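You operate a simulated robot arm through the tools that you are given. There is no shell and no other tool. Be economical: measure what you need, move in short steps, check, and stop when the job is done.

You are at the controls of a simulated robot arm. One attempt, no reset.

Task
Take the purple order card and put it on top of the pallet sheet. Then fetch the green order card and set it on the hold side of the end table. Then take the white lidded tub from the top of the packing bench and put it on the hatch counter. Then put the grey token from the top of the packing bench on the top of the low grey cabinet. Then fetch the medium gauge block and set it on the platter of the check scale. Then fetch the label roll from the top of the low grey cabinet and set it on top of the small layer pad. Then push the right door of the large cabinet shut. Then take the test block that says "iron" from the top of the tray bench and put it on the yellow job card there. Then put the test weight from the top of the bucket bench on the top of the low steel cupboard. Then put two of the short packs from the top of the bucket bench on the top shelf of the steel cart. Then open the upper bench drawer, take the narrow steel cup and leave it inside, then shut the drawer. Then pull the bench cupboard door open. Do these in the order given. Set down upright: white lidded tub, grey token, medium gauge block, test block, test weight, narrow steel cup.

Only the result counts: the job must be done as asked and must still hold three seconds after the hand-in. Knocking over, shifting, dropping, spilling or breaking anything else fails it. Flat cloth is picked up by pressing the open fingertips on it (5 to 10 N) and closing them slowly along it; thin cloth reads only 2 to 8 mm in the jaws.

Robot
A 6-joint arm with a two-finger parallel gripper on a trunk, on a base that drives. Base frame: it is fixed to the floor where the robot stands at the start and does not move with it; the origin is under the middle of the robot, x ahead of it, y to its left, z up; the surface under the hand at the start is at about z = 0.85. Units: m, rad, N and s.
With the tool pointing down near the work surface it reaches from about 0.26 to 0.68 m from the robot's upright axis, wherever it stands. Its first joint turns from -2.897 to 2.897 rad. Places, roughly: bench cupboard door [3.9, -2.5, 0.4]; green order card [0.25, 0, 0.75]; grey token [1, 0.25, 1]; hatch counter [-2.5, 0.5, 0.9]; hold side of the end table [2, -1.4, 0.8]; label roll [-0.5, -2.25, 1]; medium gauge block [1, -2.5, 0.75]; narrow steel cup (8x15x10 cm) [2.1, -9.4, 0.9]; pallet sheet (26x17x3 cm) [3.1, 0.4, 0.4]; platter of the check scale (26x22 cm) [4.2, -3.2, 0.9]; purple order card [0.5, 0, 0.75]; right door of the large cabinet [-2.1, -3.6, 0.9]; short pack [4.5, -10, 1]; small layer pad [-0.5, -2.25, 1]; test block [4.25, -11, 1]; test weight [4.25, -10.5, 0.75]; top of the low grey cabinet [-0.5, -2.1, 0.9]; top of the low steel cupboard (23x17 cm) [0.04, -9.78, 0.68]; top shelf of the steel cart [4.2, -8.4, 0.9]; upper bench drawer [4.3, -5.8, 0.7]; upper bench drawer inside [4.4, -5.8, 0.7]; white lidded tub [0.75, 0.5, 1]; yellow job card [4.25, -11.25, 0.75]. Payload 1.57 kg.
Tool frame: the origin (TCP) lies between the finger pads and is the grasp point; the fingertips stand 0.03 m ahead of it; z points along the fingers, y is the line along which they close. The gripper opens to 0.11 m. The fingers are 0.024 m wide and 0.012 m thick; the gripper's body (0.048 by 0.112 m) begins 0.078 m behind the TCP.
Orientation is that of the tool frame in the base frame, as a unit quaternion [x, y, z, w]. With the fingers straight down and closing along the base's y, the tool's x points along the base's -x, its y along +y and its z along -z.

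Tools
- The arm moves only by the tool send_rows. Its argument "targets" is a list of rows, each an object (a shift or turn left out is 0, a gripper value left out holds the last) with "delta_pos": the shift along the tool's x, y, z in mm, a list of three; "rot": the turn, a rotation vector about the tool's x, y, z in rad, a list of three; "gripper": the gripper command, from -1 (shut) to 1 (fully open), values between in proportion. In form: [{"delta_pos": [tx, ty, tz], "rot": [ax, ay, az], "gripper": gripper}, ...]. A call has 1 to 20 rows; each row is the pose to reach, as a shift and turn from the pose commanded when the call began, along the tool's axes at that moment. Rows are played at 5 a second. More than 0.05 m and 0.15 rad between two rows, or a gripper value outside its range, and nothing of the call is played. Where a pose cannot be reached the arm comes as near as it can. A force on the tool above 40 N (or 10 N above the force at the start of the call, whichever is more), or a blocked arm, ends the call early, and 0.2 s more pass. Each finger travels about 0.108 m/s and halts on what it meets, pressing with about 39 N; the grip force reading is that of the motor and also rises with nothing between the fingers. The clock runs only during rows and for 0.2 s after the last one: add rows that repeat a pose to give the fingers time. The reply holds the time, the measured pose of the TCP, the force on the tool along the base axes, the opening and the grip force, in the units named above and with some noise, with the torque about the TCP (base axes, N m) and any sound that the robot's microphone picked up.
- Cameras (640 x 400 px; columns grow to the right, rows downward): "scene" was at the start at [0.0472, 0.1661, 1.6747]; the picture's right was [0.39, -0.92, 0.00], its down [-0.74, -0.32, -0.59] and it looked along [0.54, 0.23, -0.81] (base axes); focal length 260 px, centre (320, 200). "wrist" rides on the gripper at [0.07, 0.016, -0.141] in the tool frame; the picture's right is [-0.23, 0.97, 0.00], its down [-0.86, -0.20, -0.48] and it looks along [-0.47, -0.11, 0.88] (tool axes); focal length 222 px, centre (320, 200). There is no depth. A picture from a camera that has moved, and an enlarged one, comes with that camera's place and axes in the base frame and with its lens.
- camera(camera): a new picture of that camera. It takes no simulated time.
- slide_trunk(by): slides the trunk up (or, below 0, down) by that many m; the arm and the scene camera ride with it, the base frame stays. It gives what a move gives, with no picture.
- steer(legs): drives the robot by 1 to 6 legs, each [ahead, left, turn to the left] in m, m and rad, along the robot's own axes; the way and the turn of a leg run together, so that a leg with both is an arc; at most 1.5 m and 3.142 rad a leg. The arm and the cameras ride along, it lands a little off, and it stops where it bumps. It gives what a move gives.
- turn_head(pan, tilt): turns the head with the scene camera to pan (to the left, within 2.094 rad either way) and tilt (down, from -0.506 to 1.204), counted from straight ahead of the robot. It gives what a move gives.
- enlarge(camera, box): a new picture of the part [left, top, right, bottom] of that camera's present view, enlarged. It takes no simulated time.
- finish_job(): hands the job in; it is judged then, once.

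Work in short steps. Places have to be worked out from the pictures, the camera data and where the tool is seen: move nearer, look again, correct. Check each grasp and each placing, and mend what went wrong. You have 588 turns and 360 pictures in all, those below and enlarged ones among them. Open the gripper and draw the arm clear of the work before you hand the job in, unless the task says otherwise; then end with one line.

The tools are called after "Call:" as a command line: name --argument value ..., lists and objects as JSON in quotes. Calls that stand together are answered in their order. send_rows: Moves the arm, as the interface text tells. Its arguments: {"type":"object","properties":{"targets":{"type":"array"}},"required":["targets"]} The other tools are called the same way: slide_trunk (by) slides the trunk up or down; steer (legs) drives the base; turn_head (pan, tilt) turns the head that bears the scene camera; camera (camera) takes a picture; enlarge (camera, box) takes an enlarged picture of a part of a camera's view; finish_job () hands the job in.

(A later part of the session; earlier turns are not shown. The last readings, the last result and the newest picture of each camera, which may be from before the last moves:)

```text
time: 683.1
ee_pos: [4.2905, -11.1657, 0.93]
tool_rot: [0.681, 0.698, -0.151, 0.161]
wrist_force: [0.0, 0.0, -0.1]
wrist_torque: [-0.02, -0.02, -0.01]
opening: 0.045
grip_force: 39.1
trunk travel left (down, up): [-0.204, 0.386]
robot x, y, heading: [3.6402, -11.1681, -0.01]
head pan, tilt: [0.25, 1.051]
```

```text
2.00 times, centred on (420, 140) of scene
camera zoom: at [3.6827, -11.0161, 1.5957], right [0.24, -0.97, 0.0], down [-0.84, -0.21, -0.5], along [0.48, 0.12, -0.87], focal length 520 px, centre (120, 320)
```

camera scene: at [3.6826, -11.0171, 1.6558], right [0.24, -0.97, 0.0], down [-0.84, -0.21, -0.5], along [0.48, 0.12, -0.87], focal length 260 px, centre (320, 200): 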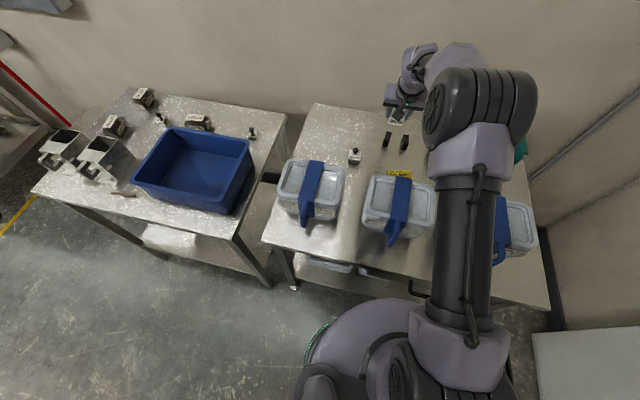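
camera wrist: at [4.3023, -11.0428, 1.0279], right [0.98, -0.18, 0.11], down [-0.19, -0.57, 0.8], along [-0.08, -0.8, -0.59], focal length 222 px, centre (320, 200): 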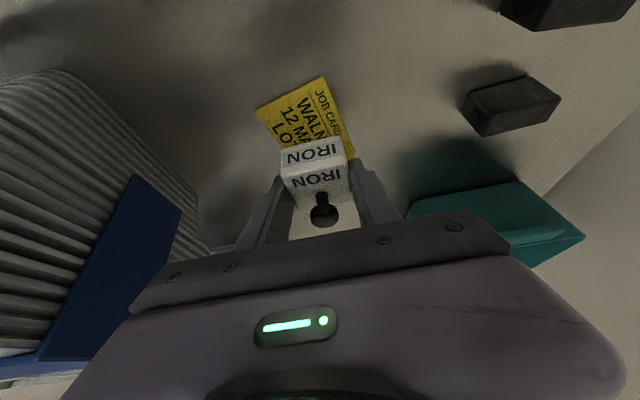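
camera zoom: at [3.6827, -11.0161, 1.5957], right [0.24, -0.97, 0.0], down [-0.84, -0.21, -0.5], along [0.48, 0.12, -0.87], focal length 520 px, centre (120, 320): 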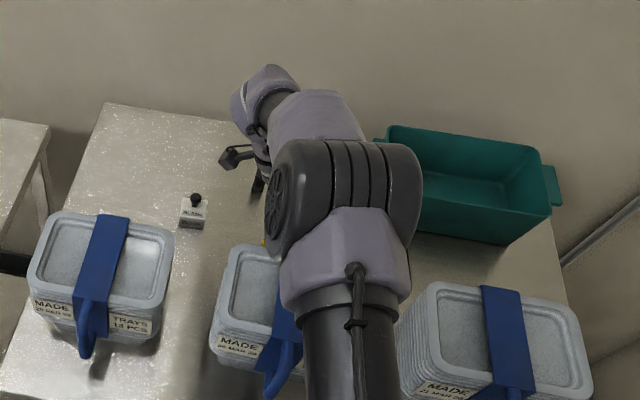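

Still clear of the stack. I lower in 5 mm steps to contact.

Call:
send_rows --targets '[{"delta_pos": [4, 0, 9]}, {"delta_pos": [8, 0, 17]}, {"delta_pos": [11, 0, 23]}, {"delta_pos": [13, 0, 27]}, {"delta_pos": [15, 0, 31]}, {"delta_pos": [17, 0, 36]}, {"delta_pos": [19, 0, 40]}]'

Call:
camera --camera "wrist"

```text
time: 684.7
ee_pos: [4.2931, -11.1651, 0.8947]
tool_rot: [0.68, 0.698, -0.147, 0.167]
wrist_force: [-6.4, 1.4, 20.7]
wrist_torque: [-0.06, 0.5, -0.07]
opening: 0.0454
grip_force: 38.8
trunk travel left (down, up): [-0.204, 0.386]
robot x, y, heading: [3.6412, -11.1713, -0.012]
head pan, tilt: [0.25, 1.051]
stopped in row 7: the force on the tool passed its limit at 44 N (the readings are from after the stop); the commanded pose is now the measured one
```

```text
209 pictures are left
camera wrist: at [4.3022, -11.042, 0.9921], right [0.98, -0.18, 0.12], down [-0.2, -0.57, 0.8], along [-0.07, -0.8, -0.59], focal length 222 px, centre (320, 200)
```

wrist: 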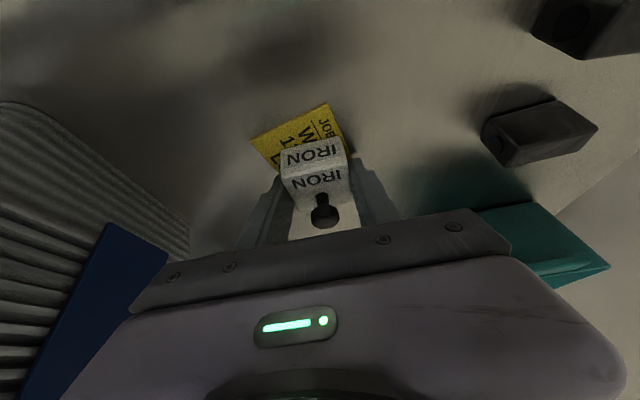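

Contact at the card's height. I ease off, open slightly, and rise.

Call:
send_rows --targets '[{"delta_pos": [-1, 0, -1], "gripper": -1}, {"delta_pos": [-1, 0, -1], "gripper": 0.0}, {"delta_pos": [-1, 0, -1], "gripper": 0.15}, {"delta_pos": [-1, 0, -1], "gripper": 0.15}, {"delta_pos": [-14, 0, -30], "gripper": 0.15}, {"delta_pos": [-33, 0, -70], "gripper": 0.15}, {"delta_pos": [-54, 0, -113], "gripper": 0.15}, {"delta_pos": [-72, 0, -150], "gripper": 0.15}]'

Call:
camera --camera "wrist"

```text
time: 686.5
ee_pos: [4.2879, -11.1644, 1.0581]
tool_rot: [0.68, 0.699, -0.148, 0.165]
wrist_force: [0.2, 0.1, 0.0]
wrist_torque: [0.01, 0.05, 0.0]
opening: 0.0634
grip_force: 0.0
trunk travel left (down, up): [-0.204, 0.386]
robot x, y, heading: [3.6374, -11.1681, -0.01]
head pan, tilt: [0.25, 1.051]
```

```text
208 pictures are left
camera wrist: at [4.2983, -11.0408, 1.1548], right [0.98, -0.18, 0.11], down [-0.2, -0.57, 0.8], along [-0.08, -0.8, -0.59], focal length 222 px, centre (320, 200)
```

wrist: 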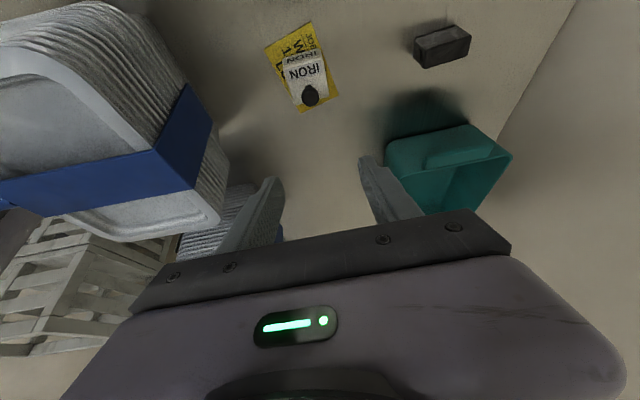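

The IRON block stands on the yellow card. I rotate the hand back and straighten it, then retract.

Call:
send_rows --targets '[{"delta_pos": [-15, 0, -30], "rot": [-0.061, 0, -0.129]}, {"delta_pos": [-25, 0, -55], "rot": [-0.122, 0, -0.258]}, {"delta_pos": [-25, 0, -55], "rot": [-0.183, 0, -0.387]}, {"delta_pos": [-25, 0, -55], "rot": [-0.244, 0, -0.516]}, {"delta_pos": [-25, 0, -55], "rot": [-0.305, 0, -0.645]}, {"delta_pos": [-25, 0, -55], "rot": [-0.366, 0, -0.774]}, {"delta_pos": [-25, 0, -55], "rot": [-0.427, 0, -0.903]}, {"delta_pos": [-25, 0, -55], "rot": [-0.488, 0, -1.032]}, {"delta_pos": [-25, 0, -55], "rot": [-0.549, 0, -1.161]}, {"delta_pos": [-25, 0, -55], "rot": [-0.61, 0, -1.29]}, {"delta_pos": [-25, 0, -55], "rot": [-0.671, 0, -1.42]}]'

Call:
send_rows --targets '[{"delta_pos": [30, 0, -14], "rot": [0, 0.11, 0]}, {"delta_pos": [60, 0, -28], "rot": [0, 0.22, 0]}, {"delta_pos": [95, 0, -45], "rot": [0, 0.33, 0]}, {"delta_pos": [130, 0, -61], "rot": [0, 0.45, 0]}, {"delta_pos": [170, 0, -80], "rot": [0, 0.45, 0]}, {"delta_pos": [210, 0, -99], "rot": [0, 0.45, 0]}]'

```text
time: 688.9
ee_pos: [4.2891, -11.1648, 1.1194]
tool_rot: [-0.015, 0.974, 0.001, 0.227]
wrist_force: [-0.1, 0.1, 0.2]
wrist_torque: [-0.01, -0.02, 0.01]
opening: 0.0632
grip_force: 0.1
trunk travel left (down, up): [-0.204, 0.386]
robot x, y, heading: [3.6355, -11.1706, -0.003]
head pan, tilt: [0.25, 1.051]
```

```text
time: 690.3
ee_pos: [4.0526, -11.1715, 1.1156]
tool_rot: [-0.015, 1.0, -0.002, 0.005]
wrist_force: [0.7, -1.2, -0.5]
wrist_torque: [-0.01, -0.01, 0.01]
opening: 0.0631
grip_force: 0.0
trunk travel left (down, up): [-0.204, 0.386]
robot x, y, heading: [3.6398, -11.1721, -0.007]
head pan, tilt: [0.25, 1.051]
```

I back off a little, strafe to the gap between benches, raise the trunk and look at the bucket bench.

Call:
slide_trunk --by 0.2

Call:
steer --legs '[[-0.15, 0, 0], [0, 0.5, 0]]'

Call:
turn_head --pan 0.1 --tilt 0.9

Call:
camera --camera "scene"

```text
time: 692.5
ee_pos: [4.055, -11.171, 1.3144]
tool_rot: [-0.015, 1.0, -0.003, 0.005]
wrist_force: [0.0, -0.8, 0.2]
wrist_torque: [0.01, 0.02, 0.02]
opening: 0.0635
grip_force: 0.2
trunk travel left (down, up): [-0.404, 0.186]
robot x, y, heading: [3.6366, -11.1703, -0.005]
head pan, tilt: [0.25, 1.051]
```

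```text
time: 696.4
ee_pos: [3.9155, -10.6628, 1.3147]
tool_rot: [-0.016, 1.0, -0.003, 0.004]
wrist_force: [-0.4, -1.5, 0.8]
wrist_torque: [0.01, 0.0, 0.01]
opening: 0.0629
grip_force: 0.1
trunk travel left (down, up): [-0.404, 0.186]
robot x, y, heading: [3.4988, -10.66, -0.006]
head pan, tilt: [0.25, 1.051]
```

```text
time: 697.1
ee_pos: [3.9153, -10.6646, 1.3158]
tool_rot: [-0.015, 1.0, -0.002, 0.004]
wrist_force: [0.2, 0.3, -0.3]
wrist_torque: [-0.03, 0.03, -0.03]
opening: 0.0633
grip_force: 0.1
trunk travel left (down, up): [-0.404, 0.186]
robot x, y, heading: [3.4971, -10.6623, -0.009]
head pan, tilt: [0.099, 0.901]
```

```text
207 pictures are left
camera scene: at [3.5531, -10.5184, 1.8063], right [0.09, -1.0, 0.0], down [-0.78, -0.07, -0.62], along [0.62, 0.06, -0.78], focal length 260 px, centre (320, 200)
```

scene: 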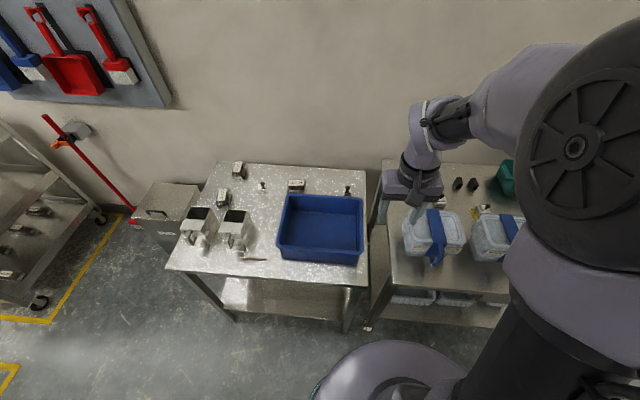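

Call:
enlarge --camera "scene" --box '[200, 150, 380, 270]'

Call:
enlarge --camera "scene" --box '[310, 165, 380, 215]'

```text
3.33 times, centred on (290, 210) of scene
camera zoom: at [3.5531, -10.5184, 1.8063], right [0.09, -1.0, 0.0], down [-0.78, -0.07, -0.62], along [0.62, 0.06, -0.78], focal length 866 px, centre (420, 167)
```

zoom: 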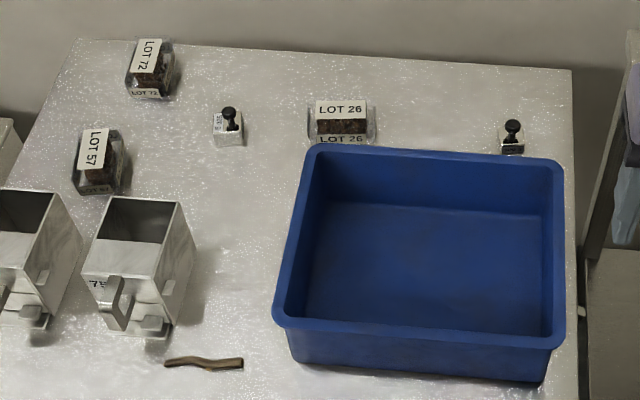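

```text
8.00 times, centred on (345, 190) of scene
camera zoom: at [3.5531, -10.5184, 1.8063], right [0.09, -1.0, 0.0], down [-0.78, -0.07, -0.62], along [0.62, 0.06, -0.78], focal length 2079 px, centre (120, 280)
```

zoom: 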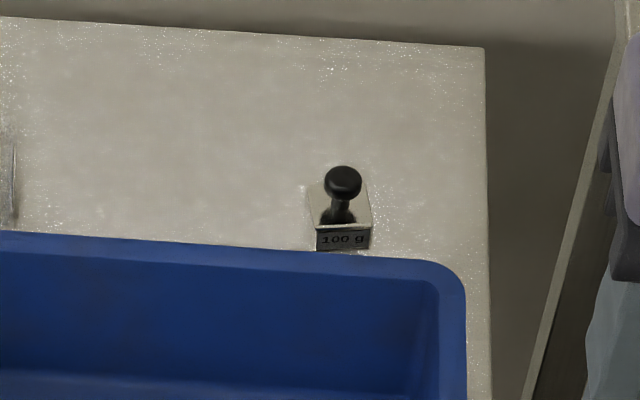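

Call:
enlarge --camera "scene" --box '[225, 155, 325, 215]'

```text
6.40 times, centred on (275, 185) of scene
camera zoom: at [3.5531, -10.5184, 1.8063], right [0.09, -1.0, 0.0], down [-0.78, -0.07, -0.62], along [0.62, 0.06, -0.78], focal length 1663 px, centre (608, 296)
```

zoom: 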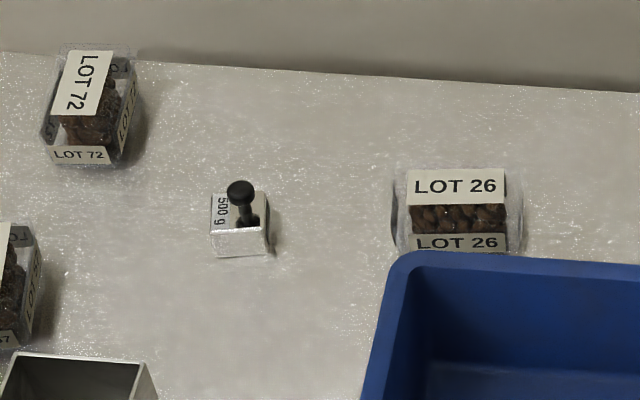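

The "100 g" weight at (4.358,-10.573) matches the listed place; it stands just behind the blue bin (rim ≈0.95). I position at (3.625,-10.62) and tilt the hand 0.45 rad outward.

Call:
steer --legs '[[0.128, 0.04, 0.008]]'

Call:
send_rows --targets '[{"rot": [0, -0.13, 0], "gripper": 0.3}, {"rot": [0, -0.26, 0], "gripper": 0.3}, {"rot": [0, -0.38, 0], "gripper": 0.3}, {"rot": [0, -0.46, 0], "gripper": 0.3}]'

Call:
slide_trunk --by -0.15

Call:
camera --camera "wrist"

```text
time: 698.4
ee_pos: [4.0435, -10.6204, 1.314]
tool_rot: [-0.021, 1.0, -0.002, 0.005]
wrist_force: [0.0, -0.1, -0.6]
wrist_torque: [0.01, 0.01, -0.02]
opening: 0.0634
grip_force: 0.1
trunk travel left (down, up): [-0.404, 0.186]
robot x, y, heading: [3.6252, -10.6236, 0.003]
head pan, tilt: [0.099, 0.901]
```

```text
time: 699.4
ee_pos: [4.043, -10.6204, 1.3136]
tool_rot: [-0.021, 0.972, 0.002, 0.232]
wrist_force: [-1.1, -0.5, -0.8]
wrist_torque: [0.0, 0.03, -0.01]
opening: 0.0714
grip_force: 0.1
trunk travel left (down, up): [-0.404, 0.186]
robot x, y, heading: [3.6258, -10.6249, 0.006]
head pan, tilt: [0.099, 0.901]
```

```text
time: 701.2
ee_pos: [4.0431, -10.6197, 1.1647]
tool_rot: [-0.022, 0.972, 0.003, 0.233]
wrist_force: [0.7, 0.6, 0.5]
wrist_torque: [0.0, 0.01, 0.01]
opening: 0.0715
grip_force: 0.1
trunk travel left (down, up): [-0.254, 0.336]
robot x, y, heading: [3.6258, -10.6213, 0.003]
head pan, tilt: [0.099, 0.901]
```

```text
203 pictures are left
camera wrist: at [3.9157, -10.6096, 1.259], right [0.16, 0.98, 0.1], down [0.55, -0.17, 0.81], along [0.82, -0.08, -0.57], focal length 222 px, centre (320, 200)
```

wrist: 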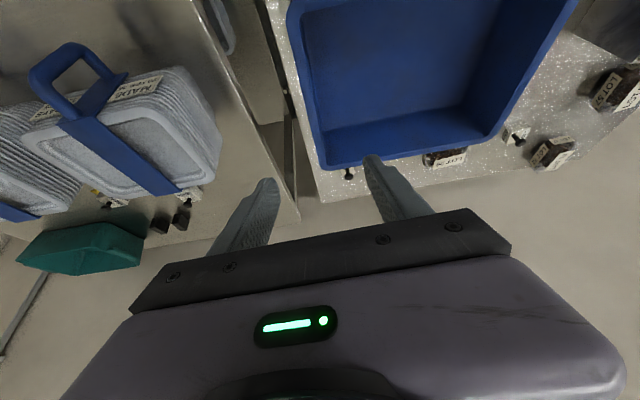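

I extend over the weight at z≈1.08 and look.

Call:
send_rows --targets '[{"delta_pos": [-30, 4, 27]}, {"delta_pos": [-60, 8, 54]}, {"delta_pos": [-90, 12, 81]}, {"delta_pos": [-120, 16, 108]}, {"delta_pos": [-150, 20, 135]}, {"delta_pos": [-180, 24, 162]}, {"delta_pos": [-210, 28, 189]}, {"delta_pos": [-238, 32, 216]}, {"delta_pos": [-238, 32, 216]}]'

Call:
camera --camera "wrist"

```text
time: 703.2
ee_pos: [4.3529, -10.5759, 1.0807]
tool_rot: [-0.022, 0.972, 0.003, 0.233]
wrist_force: [-1.0, -0.4, -0.1]
wrist_torque: [-0.02, -0.01, 0.0]
opening: 0.0713
grip_force: 0.1
trunk travel left (down, up): [-0.254, 0.336]
robot x, y, heading: [3.6265, -10.6255, 0.012]
head pan, tilt: [0.099, 0.901]
```

```text
202 pictures are left
camera wrist: at [4.2253, -10.5651, 1.1747], right [0.16, 0.98, 0.1], down [0.55, -0.17, 0.81], along [0.82, -0.08, -0.57], focal length 222 px, centre (320, 200)
```

wrist: 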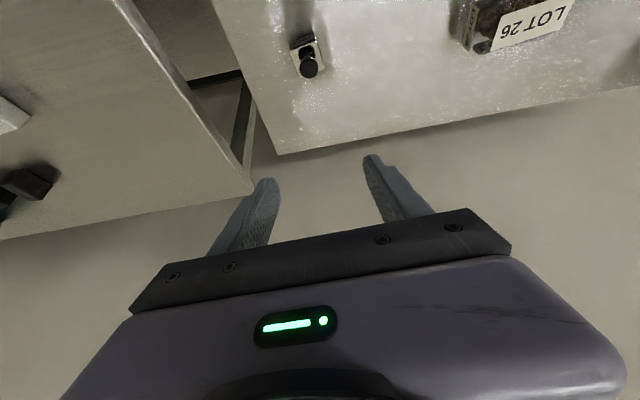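

Weight at (4.350,-10.572), right below. I lower to z≈0.93 and look.

Call:
send_rows --targets '[{"delta_pos": [17, 4, 33]}, {"delta_pos": [34, 4, 67]}, {"delta_pos": [51, 4, 100]}, {"delta_pos": [68, 4, 134]}, {"delta_pos": [68, 4, 134]}]'

Call:
camera --camera "wrist"

```text
time: 704.4
ee_pos: [4.3526, -10.5721, 0.9273]
tool_rot: [-0.021, 0.972, 0.002, 0.232]
wrist_force: [-0.7, -0.3, -0.3]
wrist_torque: [0.0, 0.0, 0.02]
opening: 0.0717
grip_force: 0.0
trunk travel left (down, up): [-0.254, 0.336]
robot x, y, heading: [3.6322, -10.6223, 0.002]
head pan, tilt: [0.099, 0.901]
```

```text
201 pictures are left
camera wrist: at [4.225, -10.5618, 1.0212], right [0.16, 0.98, 0.1], down [0.55, -0.17, 0.81], along [0.82, -0.08, -0.57], focal length 222 px, centre (320, 200)
```

wrist: 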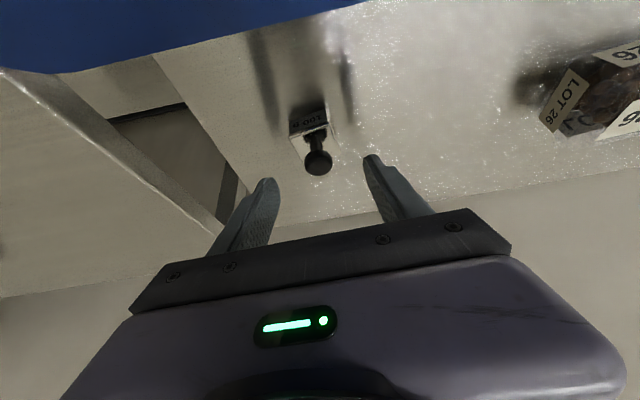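

Knob head is at z≈0.90; I lower 38 mm more and close on the body.

Call:
send_rows --targets '[{"delta_pos": [6, 0, 12]}, {"delta_pos": [12, 0, 24]}, {"delta_pos": [18, 0, 35]}, {"delta_pos": [18, 0, 35], "gripper": 0}, {"delta_pos": [18, 0, 35], "gripper": -0.5}, {"delta_pos": [18, 0, 35], "gripper": -1}, {"delta_pos": [18, 0, 35], "gripper": -1}, {"delta_pos": [18, 0, 35], "gripper": -1}]'

Call:
camera --camera "wrist"

```text
time: 706.2
ee_pos: [4.3496, -10.5745, 0.892]
tool_rot: [-0.021, 0.972, 0.002, 0.234]
wrist_force: [1.0, 0.1, 24.0]
wrist_torque: [0.35, -0.11, -0.08]
opening: 0.0351
grip_force: 39.0
trunk travel left (down, up): [-0.254, 0.336]
robot x, y, heading: [3.6266, -10.6233, 0.003]
head pan, tilt: [0.099, 0.901]
```

```text
200 pictures are left
camera wrist: at [4.2215, -10.5637, 0.9856], right [0.16, 0.98, 0.1], down [0.55, -0.17, 0.82], along [0.82, -0.08, -0.57], focal length 222 px, centre (320, 200)
```

wrist: 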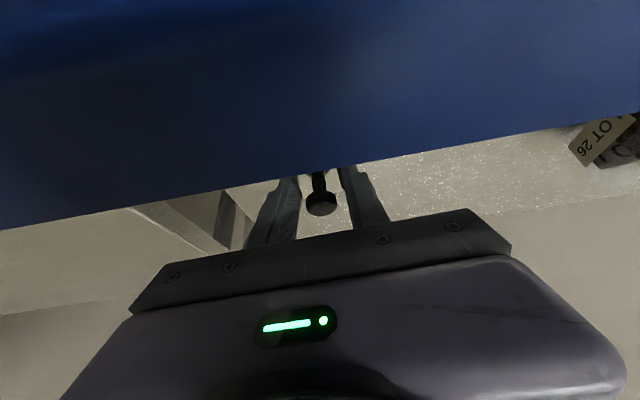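

Gripped (35 mm), tips lightly on the bench. I lift straight up and check.

Call:
send_rows --targets '[{"delta_pos": [-9, 0, -18]}, {"delta_pos": [-25, 0, -50]}, {"delta_pos": [-45, 0, -88]}, {"delta_pos": [-63, 0, -125]}, {"delta_pos": [-86, 0, -170]}]'

Call:
camera --camera "wrist"

Call:
camera --camera "scene"

```text
refused: row 5 steps farther than a row can; nothing moved
```

```text
199 pictures are left
camera wrist: at [4.2215, -10.5637, 0.9856], right [0.16, 0.98, 0.1], down [0.55, -0.17, 0.82], along [0.82, -0.08, -0.57], focal length 222 px, centre (320, 200)
```

wrist: 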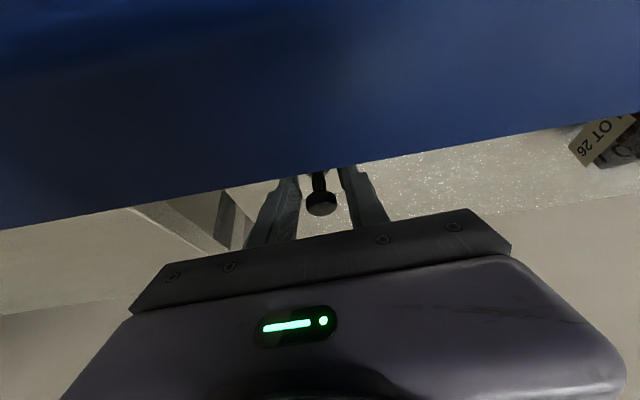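

```text
198 pictures are left
camera scene: at [3.6769, -10.4793, 1.6566], right [0.1, -0.99, 0.0], down [-0.78, -0.08, -0.62], along [0.62, 0.06, -0.78], focal length 260 px, centre (320, 200)
```

scene: 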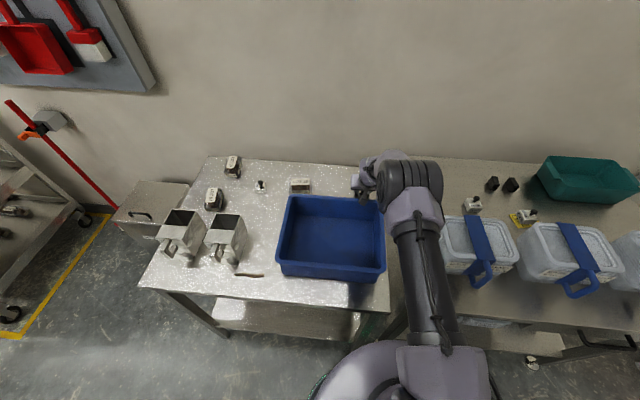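

Call:
send_rows --targets '[{"delta_pos": [-9, 0, -18]}, {"delta_pos": [-25, 0, -50]}, {"delta_pos": [-43, 0, -86]}, {"delta_pos": [-61, 0, -121]}, {"delta_pos": [-80, 0, -158]}]'

Call:
camera --camera "wrist"

```text
time: 707.4
ee_pos: [4.3529, -10.5714, 1.0736]
tool_rot: [-0.022, 0.972, 0.003, 0.232]
wrist_force: [0.0, -0.3, -0.8]
wrist_torque: [0.0, 0.05, 0.01]
opening: 0.0349
grip_force: 39.1
trunk travel left (down, up): [-0.254, 0.336]
robot x, y, heading: [3.6234, -10.6234, 0.008]
head pan, tilt: [0.099, 0.901]
```

```text
197 pictures are left
camera wrist: at [4.2252, -10.5614, 1.1671], right [0.16, 0.98, 0.1], down [0.55, -0.17, 0.81], along [0.82, -0.08, -0.57], focal length 222 px, centre (320, 200)
```

wrist: 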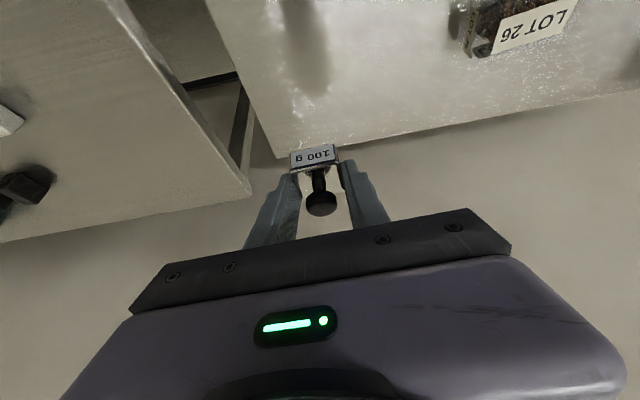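

Weight held. I retract and back out to the aisle, then look west for the low steel cupboard.

Call:
send_rows --targets '[{"delta_pos": [32, 0, -25]}, {"delta_pos": [64, 0, -50]}, {"delta_pos": [96, 0, -75]}, {"delta_pos": [128, 0, -100]}, {"delta_pos": [160, 0, -125]}, {"delta_pos": [192, 0, -150]}, {"delta_pos": [224, 0, -175]}, {"delta_pos": [249, 0, -194]}]'

Call:
steer --legs '[[-0.6, 0, 0], [0, 0.6, 0], [0, 0, 3.13]]'

Call:
turn_head --pan 0.1 --tilt 0.45

Call:
camera --camera "scene"

```text
time: 709.2
ee_pos: [4.0416, -10.5844, 1.1301]
tool_rot: [-0.022, 0.972, 0.002, 0.233]
wrist_force: [0.0, -0.1, -1.8]
wrist_torque: [0.0, -0.02, 0.0]
opening: 0.0349
grip_force: 38.8
trunk travel left (down, up): [-0.254, 0.336]
robot x, y, heading: [3.6252, -10.6257, 0.006]
head pan, tilt: [0.099, 0.901]
```

```text
time: 722.7
ee_pos: [2.5939, -10.0396, 1.1304]
tool_rot: [0.973, -0.012, -0.232, -0.006]
wrist_force: [-0.1, -0.9, -1.2]
wrist_torque: [-0.01, 0.01, 0.0]
opening: 0.035
grip_force: 39.0
trunk travel left (down, up): [-0.254, 0.336]
robot x, y, heading: [3.0133, -10.0294, 3.08]
head pan, tilt: [0.099, 0.901]
```

```text
time: 723.6
ee_pos: [2.5936, -10.0404, 1.1295]
tool_rot: [0.972, -0.013, -0.233, -0.006]
wrist_force: [0.3, -0.1, -0.2]
wrist_torque: [0.03, 0.04, -0.04]
opening: 0.0351
grip_force: 39.6
trunk travel left (down, up): [-0.254, 0.336]
robot x, y, heading: [3.0135, -10.0318, 3.076]
head pan, tilt: [0.099, 0.45]
```

```text
196 pictures are left
camera scene: at [2.9305, -10.1761, 1.6946], right [-0.03, 1.0, 0.0], down [0.44, 0.01, -0.9], along [-0.9, -0.03, -0.44], focal length 260 px, centre (320, 200)
```

scene: 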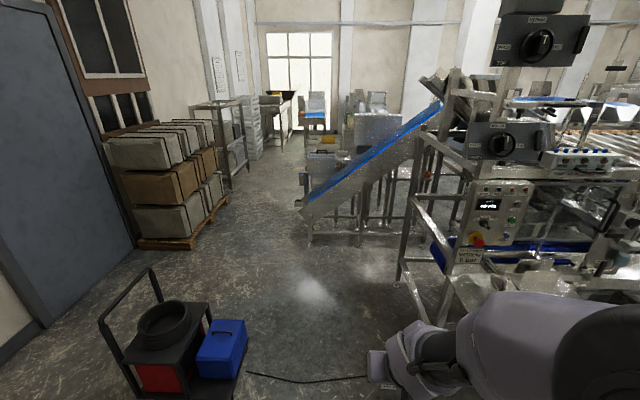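

A corridor leads west between the trolley and the line. I drive to about (1.55,-10.1) and look again.

Call:
steer --legs '[[0.05, 0.1, 0.065], [1.4, 0, 0]]'

Call:
camera --camera "scene"

```text
time: 731.4
ee_pos: [1.1389, -10.1795, 1.131]
tool_rot: [0.972, 0.025, -0.233, 0.004]
wrist_force: [0.1, 0.4, 0.1]
wrist_torque: [-0.04, -0.03, -0.01]
opening: 0.0354
grip_force: 39.2
trunk travel left (down, up): [-0.254, 0.336]
robot x, y, heading: [1.5535, -10.1374, -3.13]
head pan, tilt: [0.099, 0.45]
```

```text
195 pictures are left
camera scene: at [1.484, -10.2891, 1.6947], right [-0.11, 0.99, 0.0], down [0.43, 0.05, -0.9], along [-0.89, -0.1, -0.44], focal length 260 px, centre (320, 200)
```

scene: 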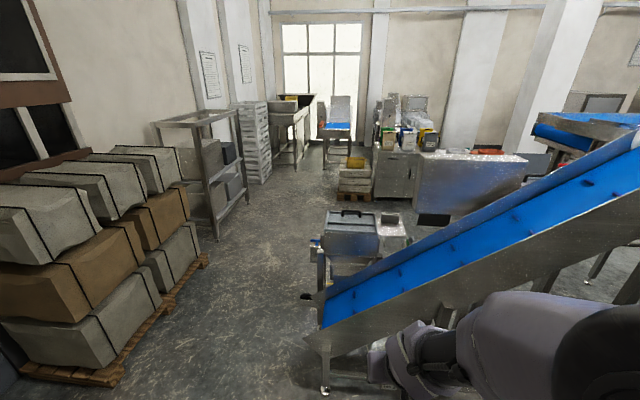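

The cupboard lies behind the conveyor's low end; I go round its south side along y≈-10.97 to x≈-0.35.

Call:
steer --legs '[[0.3, 0, 0], [0, 0.84, -0.01], [1.5, 0, 0]]'

Call:
turn_head --pan -1.0 --tilt 0.6

Call:
camera --camera "scene"

```text
time: 744.8
ee_pos: [-0.7057, -10.9594, 1.13]
tool_rot: [0.973, -0.001, -0.232, -0.002]
wrist_force: [0.5, 0.2, -0.9]
wrist_torque: [0.0, 0.0, -0.02]
opening: 0.0351
grip_force: 38.9
trunk travel left (down, up): [-0.254, 0.336]
robot x, y, heading: [-0.2854, -10.9413, 3.106]
head pan, tilt: [0.099, 0.45]
```

```text
time: 746.1
ee_pos: [-0.7057, -10.9592, 1.1293]
tool_rot: [0.972, -0.001, -0.233, -0.002]
wrist_force: [0.2, 0.8, -1.8]
wrist_torque: [-0.02, 0.01, -0.02]
opening: 0.0353
grip_force: 38.8
trunk travel left (down, up): [-0.254, 0.336]
robot x, y, heading: [-0.288, -10.9374, 3.104]
head pan, tilt: [-1.0, 0.6]
```

```text
194 pictures are left
camera scene: at [-0.3193, -11.0049, 1.6812], right [0.86, 0.51, 0.0], down [0.29, -0.49, -0.83], along [-0.42, 0.71, -0.56], focal length 260 px, centre (320, 200)
```

scene: 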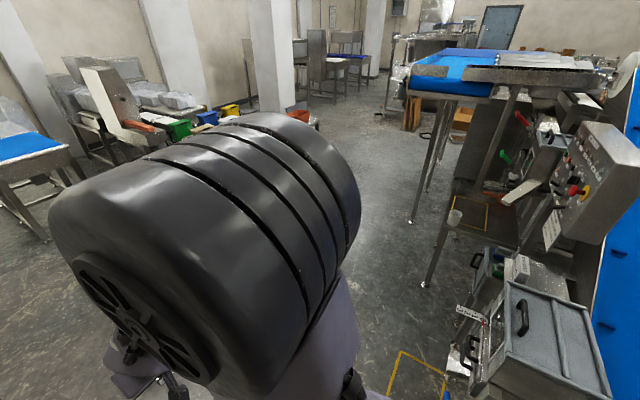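

I turn to face north for a clear view.

Call:
steer --legs '[[0, 0, -1.535]]'

Call:
turn_head --pan -0.2 --tilt 0.75

Call:
camera --camera "scene"

```text
time: 750.2
ee_pos: [-0.3258, -10.5223, 1.1305]
tool_rot: [0.702, -0.673, -0.166, -0.163]
wrist_force: [0.1, -0.2, -1.0]
wrist_torque: [0.0, 0.0, 0.0]
opening: 0.0353
grip_force: 39.1
trunk travel left (down, up): [-0.254, 0.336]
robot x, y, heading: [-0.2911, -10.9376, 1.576]
head pan, tilt: [-1.0, 0.6]
```

```text
time: 751.4
ee_pos: [-0.3264, -10.5217, 1.13]
tool_rot: [0.702, -0.674, -0.165, -0.163]
wrist_force: [-1.1, -0.6, -1.3]
wrist_torque: [-0.02, 0.0, 0.01]
opening: 0.0352
grip_force: 38.9
trunk travel left (down, up): [-0.254, 0.336]
robot x, y, heading: [-0.2907, -10.9374, 1.566]
head pan, tilt: [-0.201, 0.75]
```

```text
193 pictures are left
camera scene: at [-0.4123, -10.8793, 1.6683], right [0.98, -0.2, 0.0], down [-0.14, -0.67, -0.73], along [0.15, 0.72, -0.68], focal length 260 px, centre (320, 200)
```

scene: 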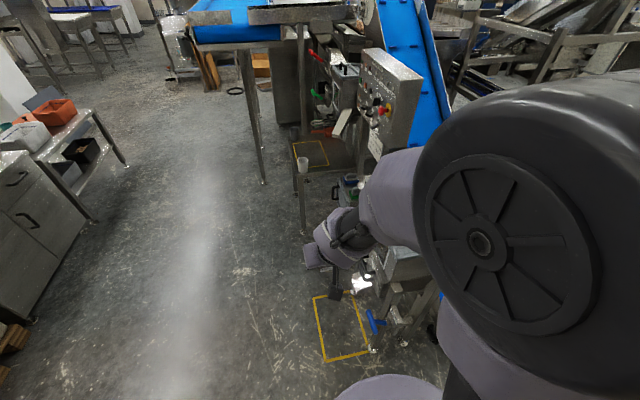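

Call:
enlarge --camera "scene" --box '[270, 30, 450, 200]'

Call:
enlarge --camera "scene" --box '[290, 180, 460, 380]'

```text
2.35 times, centred on (360, 115) of scene
camera zoom: at [-0.4123, -10.8793, 1.6683], right [0.98, -0.2, 0.0], down [-0.14, -0.67, -0.73], along [0.15, 0.72, -0.68], focal length 612 px, centre (226, 400)
```

zoom: 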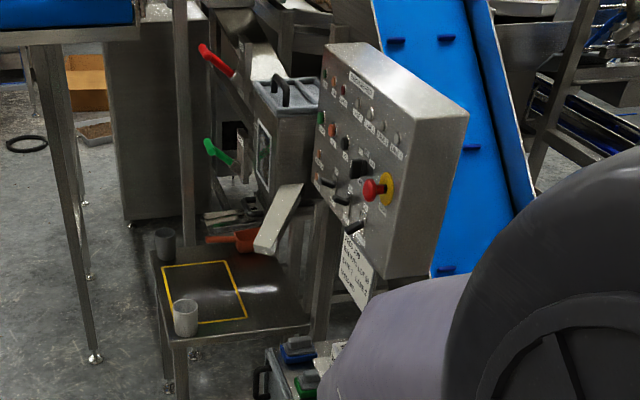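

```text
2.00 times, centred on (375, 280) of scene
camera zoom: at [-0.4123, -10.8793, 1.6683], right [0.98, -0.2, 0.0], down [-0.14, -0.67, -0.73], along [0.15, 0.72, -0.68], focal length 520 px, centre (210, 40)
```

zoom: 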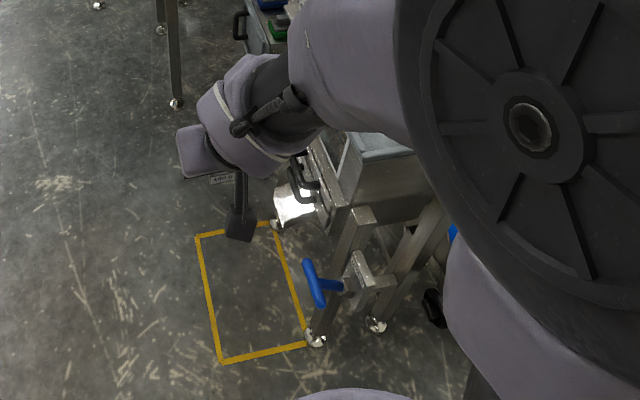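

The cupboard with small blue and green boxes is near (0.04,-9.78); I'll approach from the west aisle: move to (-0.8,-9.8) and face east.

Call:
steer --legs '[[0, 0.5, 0], [1.15, 0, 0], [0, 0, -1.57]]'

Call:
turn_head --pan 0.1 --tilt 0.8

Call:
camera --camera "scene"

```text
time: 763.7
ee_pos: [-0.3734, -9.7215, 1.1304]
tool_rot: [-0.02, 0.973, 0.003, 0.232]
wrist_force: [0.2, -0.2, 0.3]
wrist_torque: [0.0, -0.04, 0.01]
opening: 0.0351
grip_force: 38.8
trunk travel left (down, up): [-0.254, 0.336]
robot x, y, heading: [-0.7893, -9.7607, -0.003]
head pan, tilt: [-0.201, 0.75]
```

```text
time: 764.5
ee_pos: [-0.3727, -9.7214, 1.13]
tool_rot: [-0.02, 0.972, 0.002, 0.233]
wrist_force: [0.3, 0.1, -0.9]
wrist_torque: [-0.01, -0.02, -0.03]
opening: 0.0352
grip_force: 38.8
trunk travel left (down, up): [-0.254, 0.336]
robot x, y, heading: [-0.79, -9.7583, 0.003]
head pan, tilt: [0.099, 0.799]
```

```text
190 pictures are left
camera scene: at [-0.73, -9.6145, 1.6643], right [0.1, -1.0, 0.0], down [-0.71, -0.07, -0.7], along [0.69, 0.07, -0.72], focal length 260 px, centre (320, 200)
```

scene: 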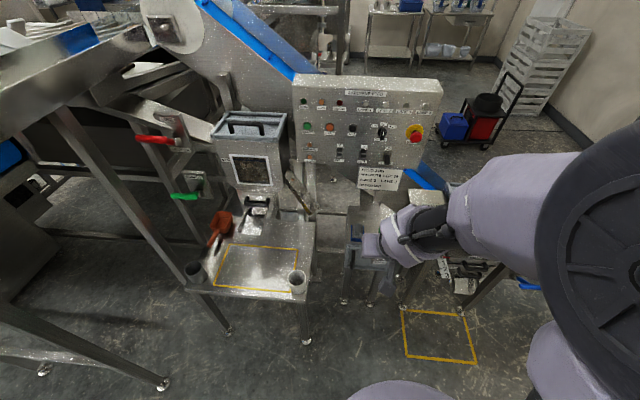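

The hand hides it; I strafe south 0.35 m for a view past the arm.

Call:
steer --legs '[[0, -0.35, 0]]'

Call:
enlarge --camera "scene" --box '[180, 120, 420, 320]'

```text
time: 766.8
ee_pos: [-0.3741, -10.0679, 1.1296]
tool_rot: [-0.019, 0.972, 0.002, 0.233]
wrist_force: [-0.3, -0.6, -1.6]
wrist_torque: [-0.02, -0.01, 0.0]
opening: 0.035
grip_force: 39.1
trunk travel left (down, up): [-0.254, 0.336]
robot x, y, heading: [-0.7929, -10.1059, -0.006]
head pan, tilt: [0.099, 0.799]
```

```text
2.00 times, centred on (300, 220) of scene
camera zoom: at [-0.7299, -9.9606, 1.6644], right [0.1, -1.0, 0.0], down [-0.71, -0.07, -0.7], along [0.69, 0.07, -0.72], focal length 520 px, centre (360, 160)
```

zoom: 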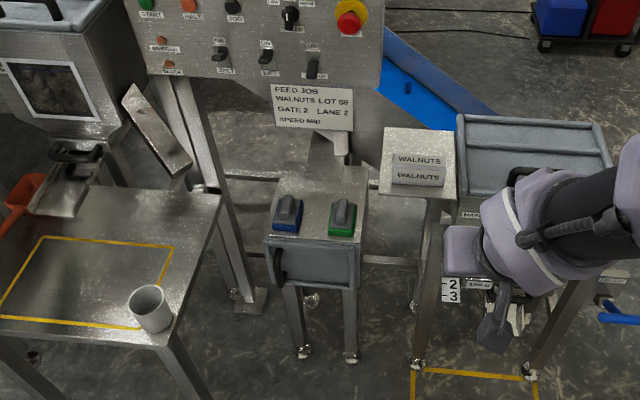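

The cupboard top spans x -0.055..0.178, y≈-9.88..-9.68, with blue and green blocks at its front; free space is behind them near (0.10,-9.78). I move to (-0.5,-9.78) and lower the trunk a bit.

Call:
steer --legs '[[0, 0.32, 0.006], [0.29, 0, 0]]'

Call:
slide_trunk --by -0.15

Call:
camera --camera "wrist"

```text
time: 770.5
ee_pos: [-0.081, -9.7557, 1.1291]
tool_rot: [-0.016, 0.973, 0.001, 0.232]
wrist_force: [-0.1, 0.4, -0.4]
wrist_torque: [-0.01, 0.02, 0.03]
opening: 0.035
grip_force: 39.0
trunk travel left (down, up): [-0.254, 0.336]
robot x, y, heading: [-0.4983, -9.7905, -0.001]
head pan, tilt: [0.099, 0.799]
```

```text
time: 772.2
ee_pos: [-0.0825, -9.7563, 0.9806]
tool_rot: [-0.016, 0.972, 0.001, 0.233]
wrist_force: [0.1, -0.4, -1.5]
wrist_torque: [0.01, 0.01, 0.0]
opening: 0.035
grip_force: 38.8
trunk travel left (down, up): [-0.104, 0.486]
robot x, y, heading: [-0.4972, -9.7907, -0.002]
head pan, tilt: [0.099, 0.799]
```

```text
188 pictures are left
camera wrist: at [-0.2092, -9.7433, 1.0739], right [0.17, 0.98, 0.1], down [0.55, -0.18, 0.81], along [0.82, -0.08, -0.57], focal length 222 px, centre (320, 200)
```

wrist: 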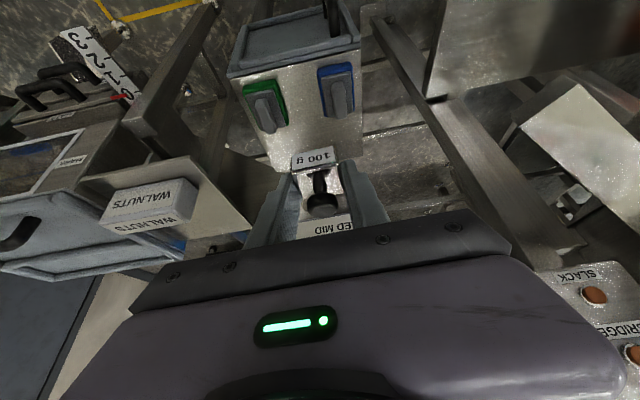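

Free strip x 0.065–0.18 behind the blocks. I move over (0.118,-9.78) at z≈0.82 and look.

Call:
send_rows --targets '[{"delta_pos": [-30, -6, 14]}, {"delta_pos": [-60, -12, 28]}, {"delta_pos": [-90, -18, 42]}, {"delta_pos": [-120, -24, 62]}, {"delta_pos": [-145, -30, 100]}, {"delta_pos": [-132, -30, 145]}, {"delta_pos": [-119, -30, 190]}, {"delta_pos": [-106, -30, 233]}, {"delta_pos": [-106, -30, 233]}]'

Call:
camera --camera "wrist"

Call:
camera --camera "scene"

```text
time: 773.4
ee_pos: [0.0629, -9.7727, 0.9726]
tool_rot: [-0.015, 0.973, 0.002, 0.232]
wrist_force: [-26.5, 2.2, 18.9]
wrist_torque: [-0.49, -2.3, -0.42]
opening: 0.0349
grip_force: 39.1
trunk travel left (down, up): [-0.104, 0.486]
robot x, y, heading: [-0.4954, -9.7906, -0.008]
head pan, tilt: [0.099, 0.799]
stopped in row 5: the force on the tool passed its limit at 151 N (the readings are from after the stop); the commanded pose is now the measured one
```

```text
187 pictures are left
camera wrist: at [-0.0644, -9.7609, 1.0665], right [0.17, 0.98, 0.1], down [0.55, -0.18, 0.81], along [0.82, -0.08, -0.57], focal length 222 px, centre (320, 200)
```

wrist: 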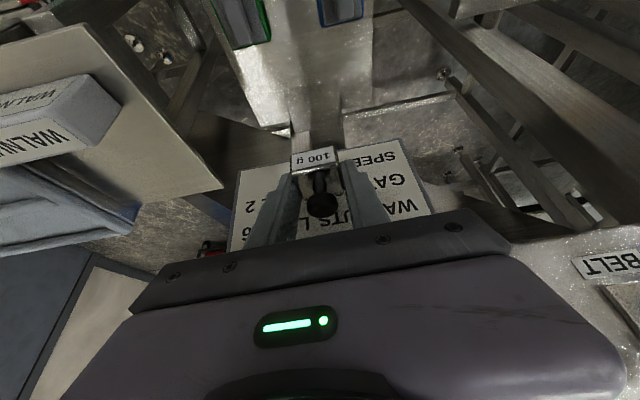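

```text
186 pictures are left
camera scene: at [-0.4453, -9.646, 1.5148], right [0.1, -1.0, 0.0], down [-0.71, -0.07, -0.7], along [0.7, 0.07, -0.71], focal length 260 px, centre (320, 200)
```

scene: 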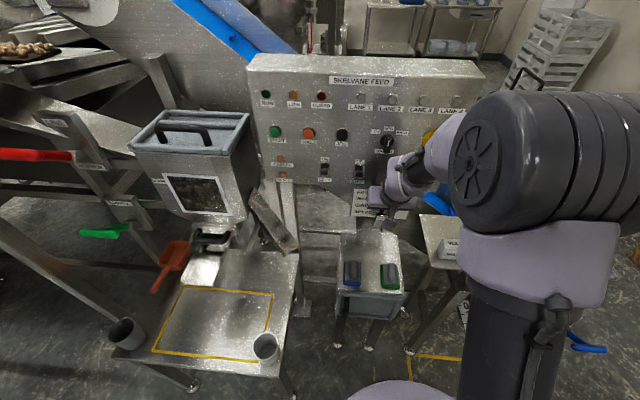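

I touched the hanging sign/panel (front at x≈0.09, z 0.91–1.02); the weight is still held. I back away, go down first, then will move in below the sign.

Call:
send_rows --targets '[{"delta_pos": [30, 0, -15]}, {"delta_pos": [62, 0, -31]}, {"delta_pos": [94, 0, -47]}, {"delta_pos": [125, 0, -63]}, {"delta_pos": [142, 0, -30]}, {"delta_pos": [160, 0, 5]}, {"delta_pos": [178, 0, 40]}, {"delta_pos": [198, 0, 80]}]'

Call:
camera --camera "wrist"

Call:
camera --camera "scene"

```text
time: 775.2
ee_pos: [-0.0749, -9.7758, 0.8077]
tool_rot: [-0.016, 0.973, 0.002, 0.23]
wrist_force: [-0.5, 0.4, -1.5]
wrist_torque: [0.02, 0.01, 0.01]
opening: 0.0353
grip_force: 39.1
trunk travel left (down, up): [-0.104, 0.486]
robot x, y, heading: [-0.4985, -9.7901, -0.003]
head pan, tilt: [0.099, 0.799]
```

```text
185 pictures are left
camera wrist: at [-0.2015, -9.7643, 0.903], right [0.17, 0.98, 0.1], down [0.56, -0.18, 0.81], along [0.81, -0.08, -0.58], focal length 222 px, centre (320, 200)
```

wrist: 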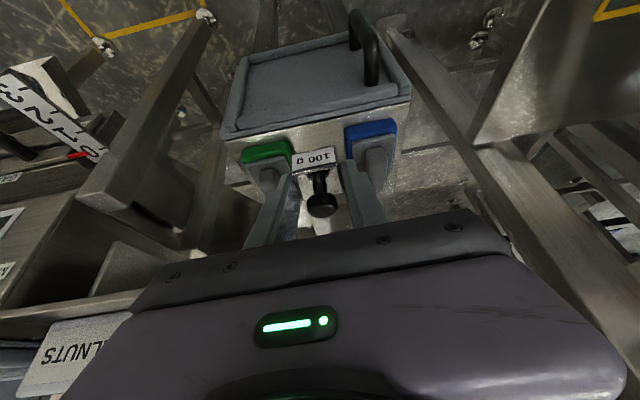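

```text
184 pictures are left
camera scene: at [-0.4376, -9.6464, 1.5142], right [0.1, -1.0, 0.0], down [-0.71, -0.07, -0.7], along [0.69, 0.07, -0.72], focal length 260 px, centre (320, 200)
```

scene: 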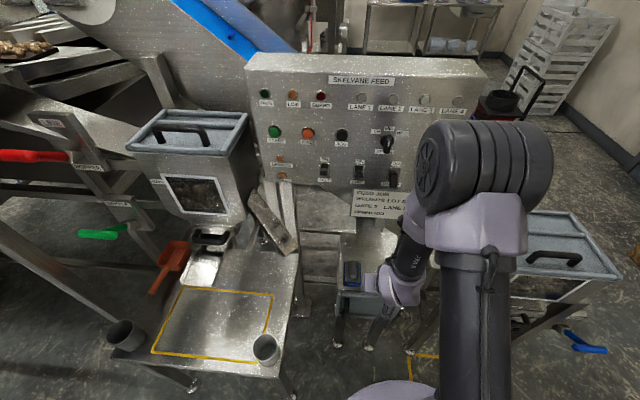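

The way under the sign is clear between the blocks' handles. I move in at z≈0.807 to x≈0.095.

Call:
send_rows --targets '[{"delta_pos": [-30, -2, 15]}, {"delta_pos": [-61, -4, 31]}, {"delta_pos": [-91, -6, 46]}, {"delta_pos": [-121, -8, 61]}, {"delta_pos": [-151, -9, 77]}, {"delta_pos": [-151, -9, 77]}]'

Call:
camera --camera "wrist"

Call:
camera --camera "scene"

```text
time: 776.6
ee_pos: [0.0961, -9.7819, 0.8066]
tool_rot: [-0.016, 0.973, 0.002, 0.23]
wrist_force: [-1.1, 0.1, -1.9]
wrist_torque: [-0.02, 0.0, 0.01]
opening: 0.0353
grip_force: 38.6
trunk travel left (down, up): [-0.104, 0.486]
robot x, y, heading: [-0.4984, -9.7948, -0.005]
head pan, tilt: [0.099, 0.799]
```

```text
183 pictures are left
camera wrist: at [-0.0299, -9.7705, 0.9012], right [0.17, 0.98, 0.1], down [0.56, -0.18, 0.81], along [0.81, -0.08, -0.58], focal length 222 px, centre (320, 200)
```

wrist: 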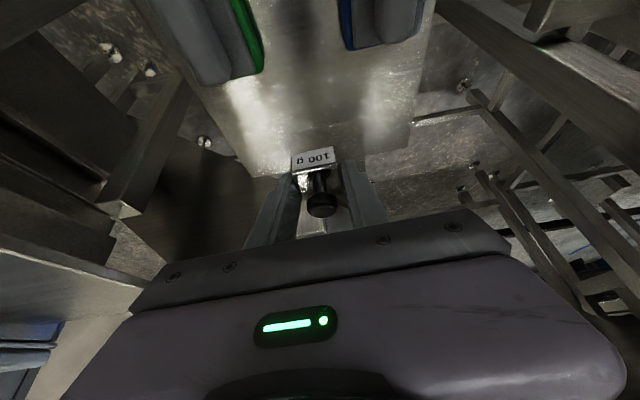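

```text
182 pictures are left
camera scene: at [-0.438, -9.6463, 1.5143], right [0.1, -1.0, 0.0], down [-0.71, -0.07, -0.7], along [0.69, 0.07, -0.72], focal length 260 px, centre (320, 200)
```

scene: 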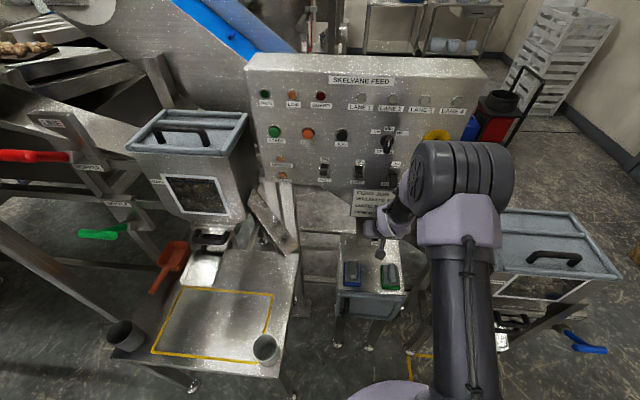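

Clear; free strip x 0.055–0.197. I lower in small steps to contact.

Call:
send_rows --targets '[{"delta_pos": [8, 0, 22]}, {"delta_pos": [18, 0, 44]}, {"delta_pos": [25, 0, 58]}, {"delta_pos": [28, 0, 64]}, {"delta_pos": [31, 0, 69]}, {"delta_pos": [33, 0, 74]}, {"delta_pos": [35, 0, 79]}, {"delta_pos": [38, 0, 84]}, {"delta_pos": [40, 0, 89]}, {"delta_pos": [43, 0, 94]}]'

Call:
camera --camera "wrist"

```text
time: 778.8
ee_pos: [0.1038, -9.7831, 0.7131]
tool_rot: [-0.016, 0.971, 0.002, 0.237]
wrist_force: [-1.0, -1.1, 24.0]
wrist_torque: [0.04, 0.37, 0.02]
opening: 0.035
grip_force: 38.4
trunk travel left (down, up): [-0.104, 0.486]
robot x, y, heading: [-0.4976, -9.7909, -0.004]
head pan, tilt: [0.099, 0.799]
stopped in row 10: the force on the tool passed its limit at 48 N (the readings are from after the stop); the commanded pose is now the measured one
```

```text
181 pictures are left
camera wrist: at [-0.0248, -9.7702, 0.8048], right [0.17, 0.98, 0.1], down [0.54, -0.18, 0.82], along [0.82, -0.08, -0.56], focal length 222 px, centre (320, 200)
```

wrist: 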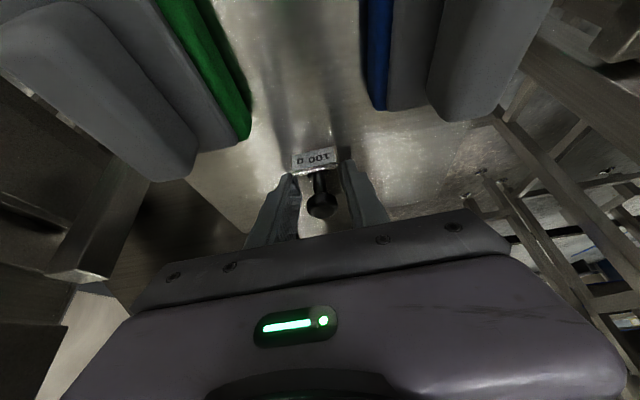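

Contact. I ease off, release, rise and withdraw back under the sign.

Call:
send_rows --targets '[{"delta_pos": [0, 0, -2], "gripper": -1}, {"delta_pos": [0, 0, -2], "gripper": -0.2}, {"delta_pos": [0, 0, -2], "gripper": -0.1}, {"delta_pos": [0, 0, -2], "gripper": -0.1}, {"delta_pos": [-12, 0, -27], "gripper": -0.1}, {"delta_pos": [-28, 0, -60], "gripper": -0.1}, {"delta_pos": [-43, 0, -92], "gripper": -0.1}, {"delta_pos": [-13, 0, -107], "gripper": -0.1}, {"delta_pos": [27, 0, -127], "gripper": -0.1}, {"delta_pos": [70, 0, -150], "gripper": -0.1}]'

Call:
camera --camera "wrist"

```text
time: 781.0
ee_pos: [-0.0271, -9.7836, 0.8135]
tool_rot: [-0.016, 0.972, 0.002, 0.234]
wrist_force: [0.6, 0.3, -0.7]
wrist_torque: [0.0, -0.01, -0.05]
opening: 0.0494
grip_force: 0.2
trunk travel left (down, up): [-0.104, 0.486]
robot x, y, heading: [-0.4983, -9.7929, -0.0]
head pan, tilt: [0.099, 0.799]
```

```text
180 pictures are left
camera wrist: at [-0.156, -9.7717, 0.9067], right [0.17, 0.98, 0.1], down [0.55, -0.18, 0.82], along [0.82, -0.08, -0.57], focal length 222 px, centre (320, 200)
```

wrist: 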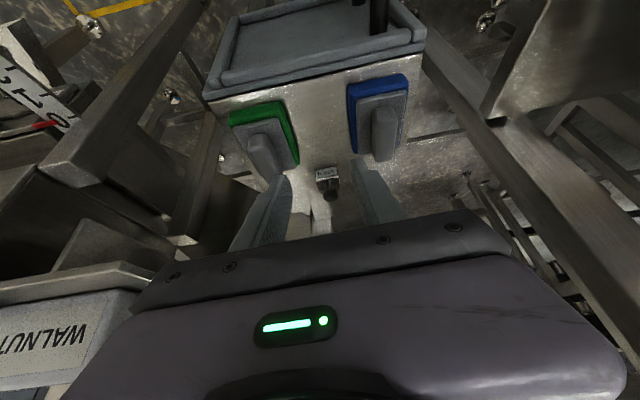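

The weight stands on the cupboard. I withdraw, straighten the hand and raise, then head back to the bucket bench.

Call:
send_rows --targets '[{"delta_pos": [35, 0, -18], "rot": [0, 0, 0]}, {"delta_pos": [60, 0, -50], "rot": [0, 0.1, 0]}, {"delta_pos": [60, 0, -95], "rot": [0, 0.22, 0]}, {"delta_pos": [40, 0, -135], "rot": [0, 0.34, 0]}, {"delta_pos": [20, 0, -175], "rot": [0, 0.46, 0]}, {"delta_pos": [0, 0, -215], "rot": [0, 0.47, 0]}, {"delta_pos": [-15, 0, -250], "rot": [0, 0.47, 0]}]'

Call:
slide_trunk --by 0.15

```text
time: 782.6
ee_pos: [-0.1294, -9.7873, 1.0437]
tool_rot: [-0.015, 1.0, -0.001, 0.002]
wrist_force: [-0.3, 0.6, -0.3]
wrist_torque: [0.01, -0.02, -0.02]
opening: 0.0496
grip_force: 0.0
trunk travel left (down, up): [-0.104, 0.486]
robot x, y, heading: [-0.4977, -9.7902, -0.005]
head pan, tilt: [0.099, 0.799]
```

```text
time: 784.3
ee_pos: [-0.1285, -9.787, 1.1921]
tool_rot: [-0.016, 1.0, -0.002, 0.001]
wrist_force: [0.5, 1.2, -0.4]
wrist_torque: [-0.01, 0.02, -0.01]
opening: 0.0496
grip_force: 0.0
trunk travel left (down, up): [-0.254, 0.336]
robot x, y, heading: [-0.5009, -9.79, -0.004]
head pan, tilt: [0.099, 0.799]
```

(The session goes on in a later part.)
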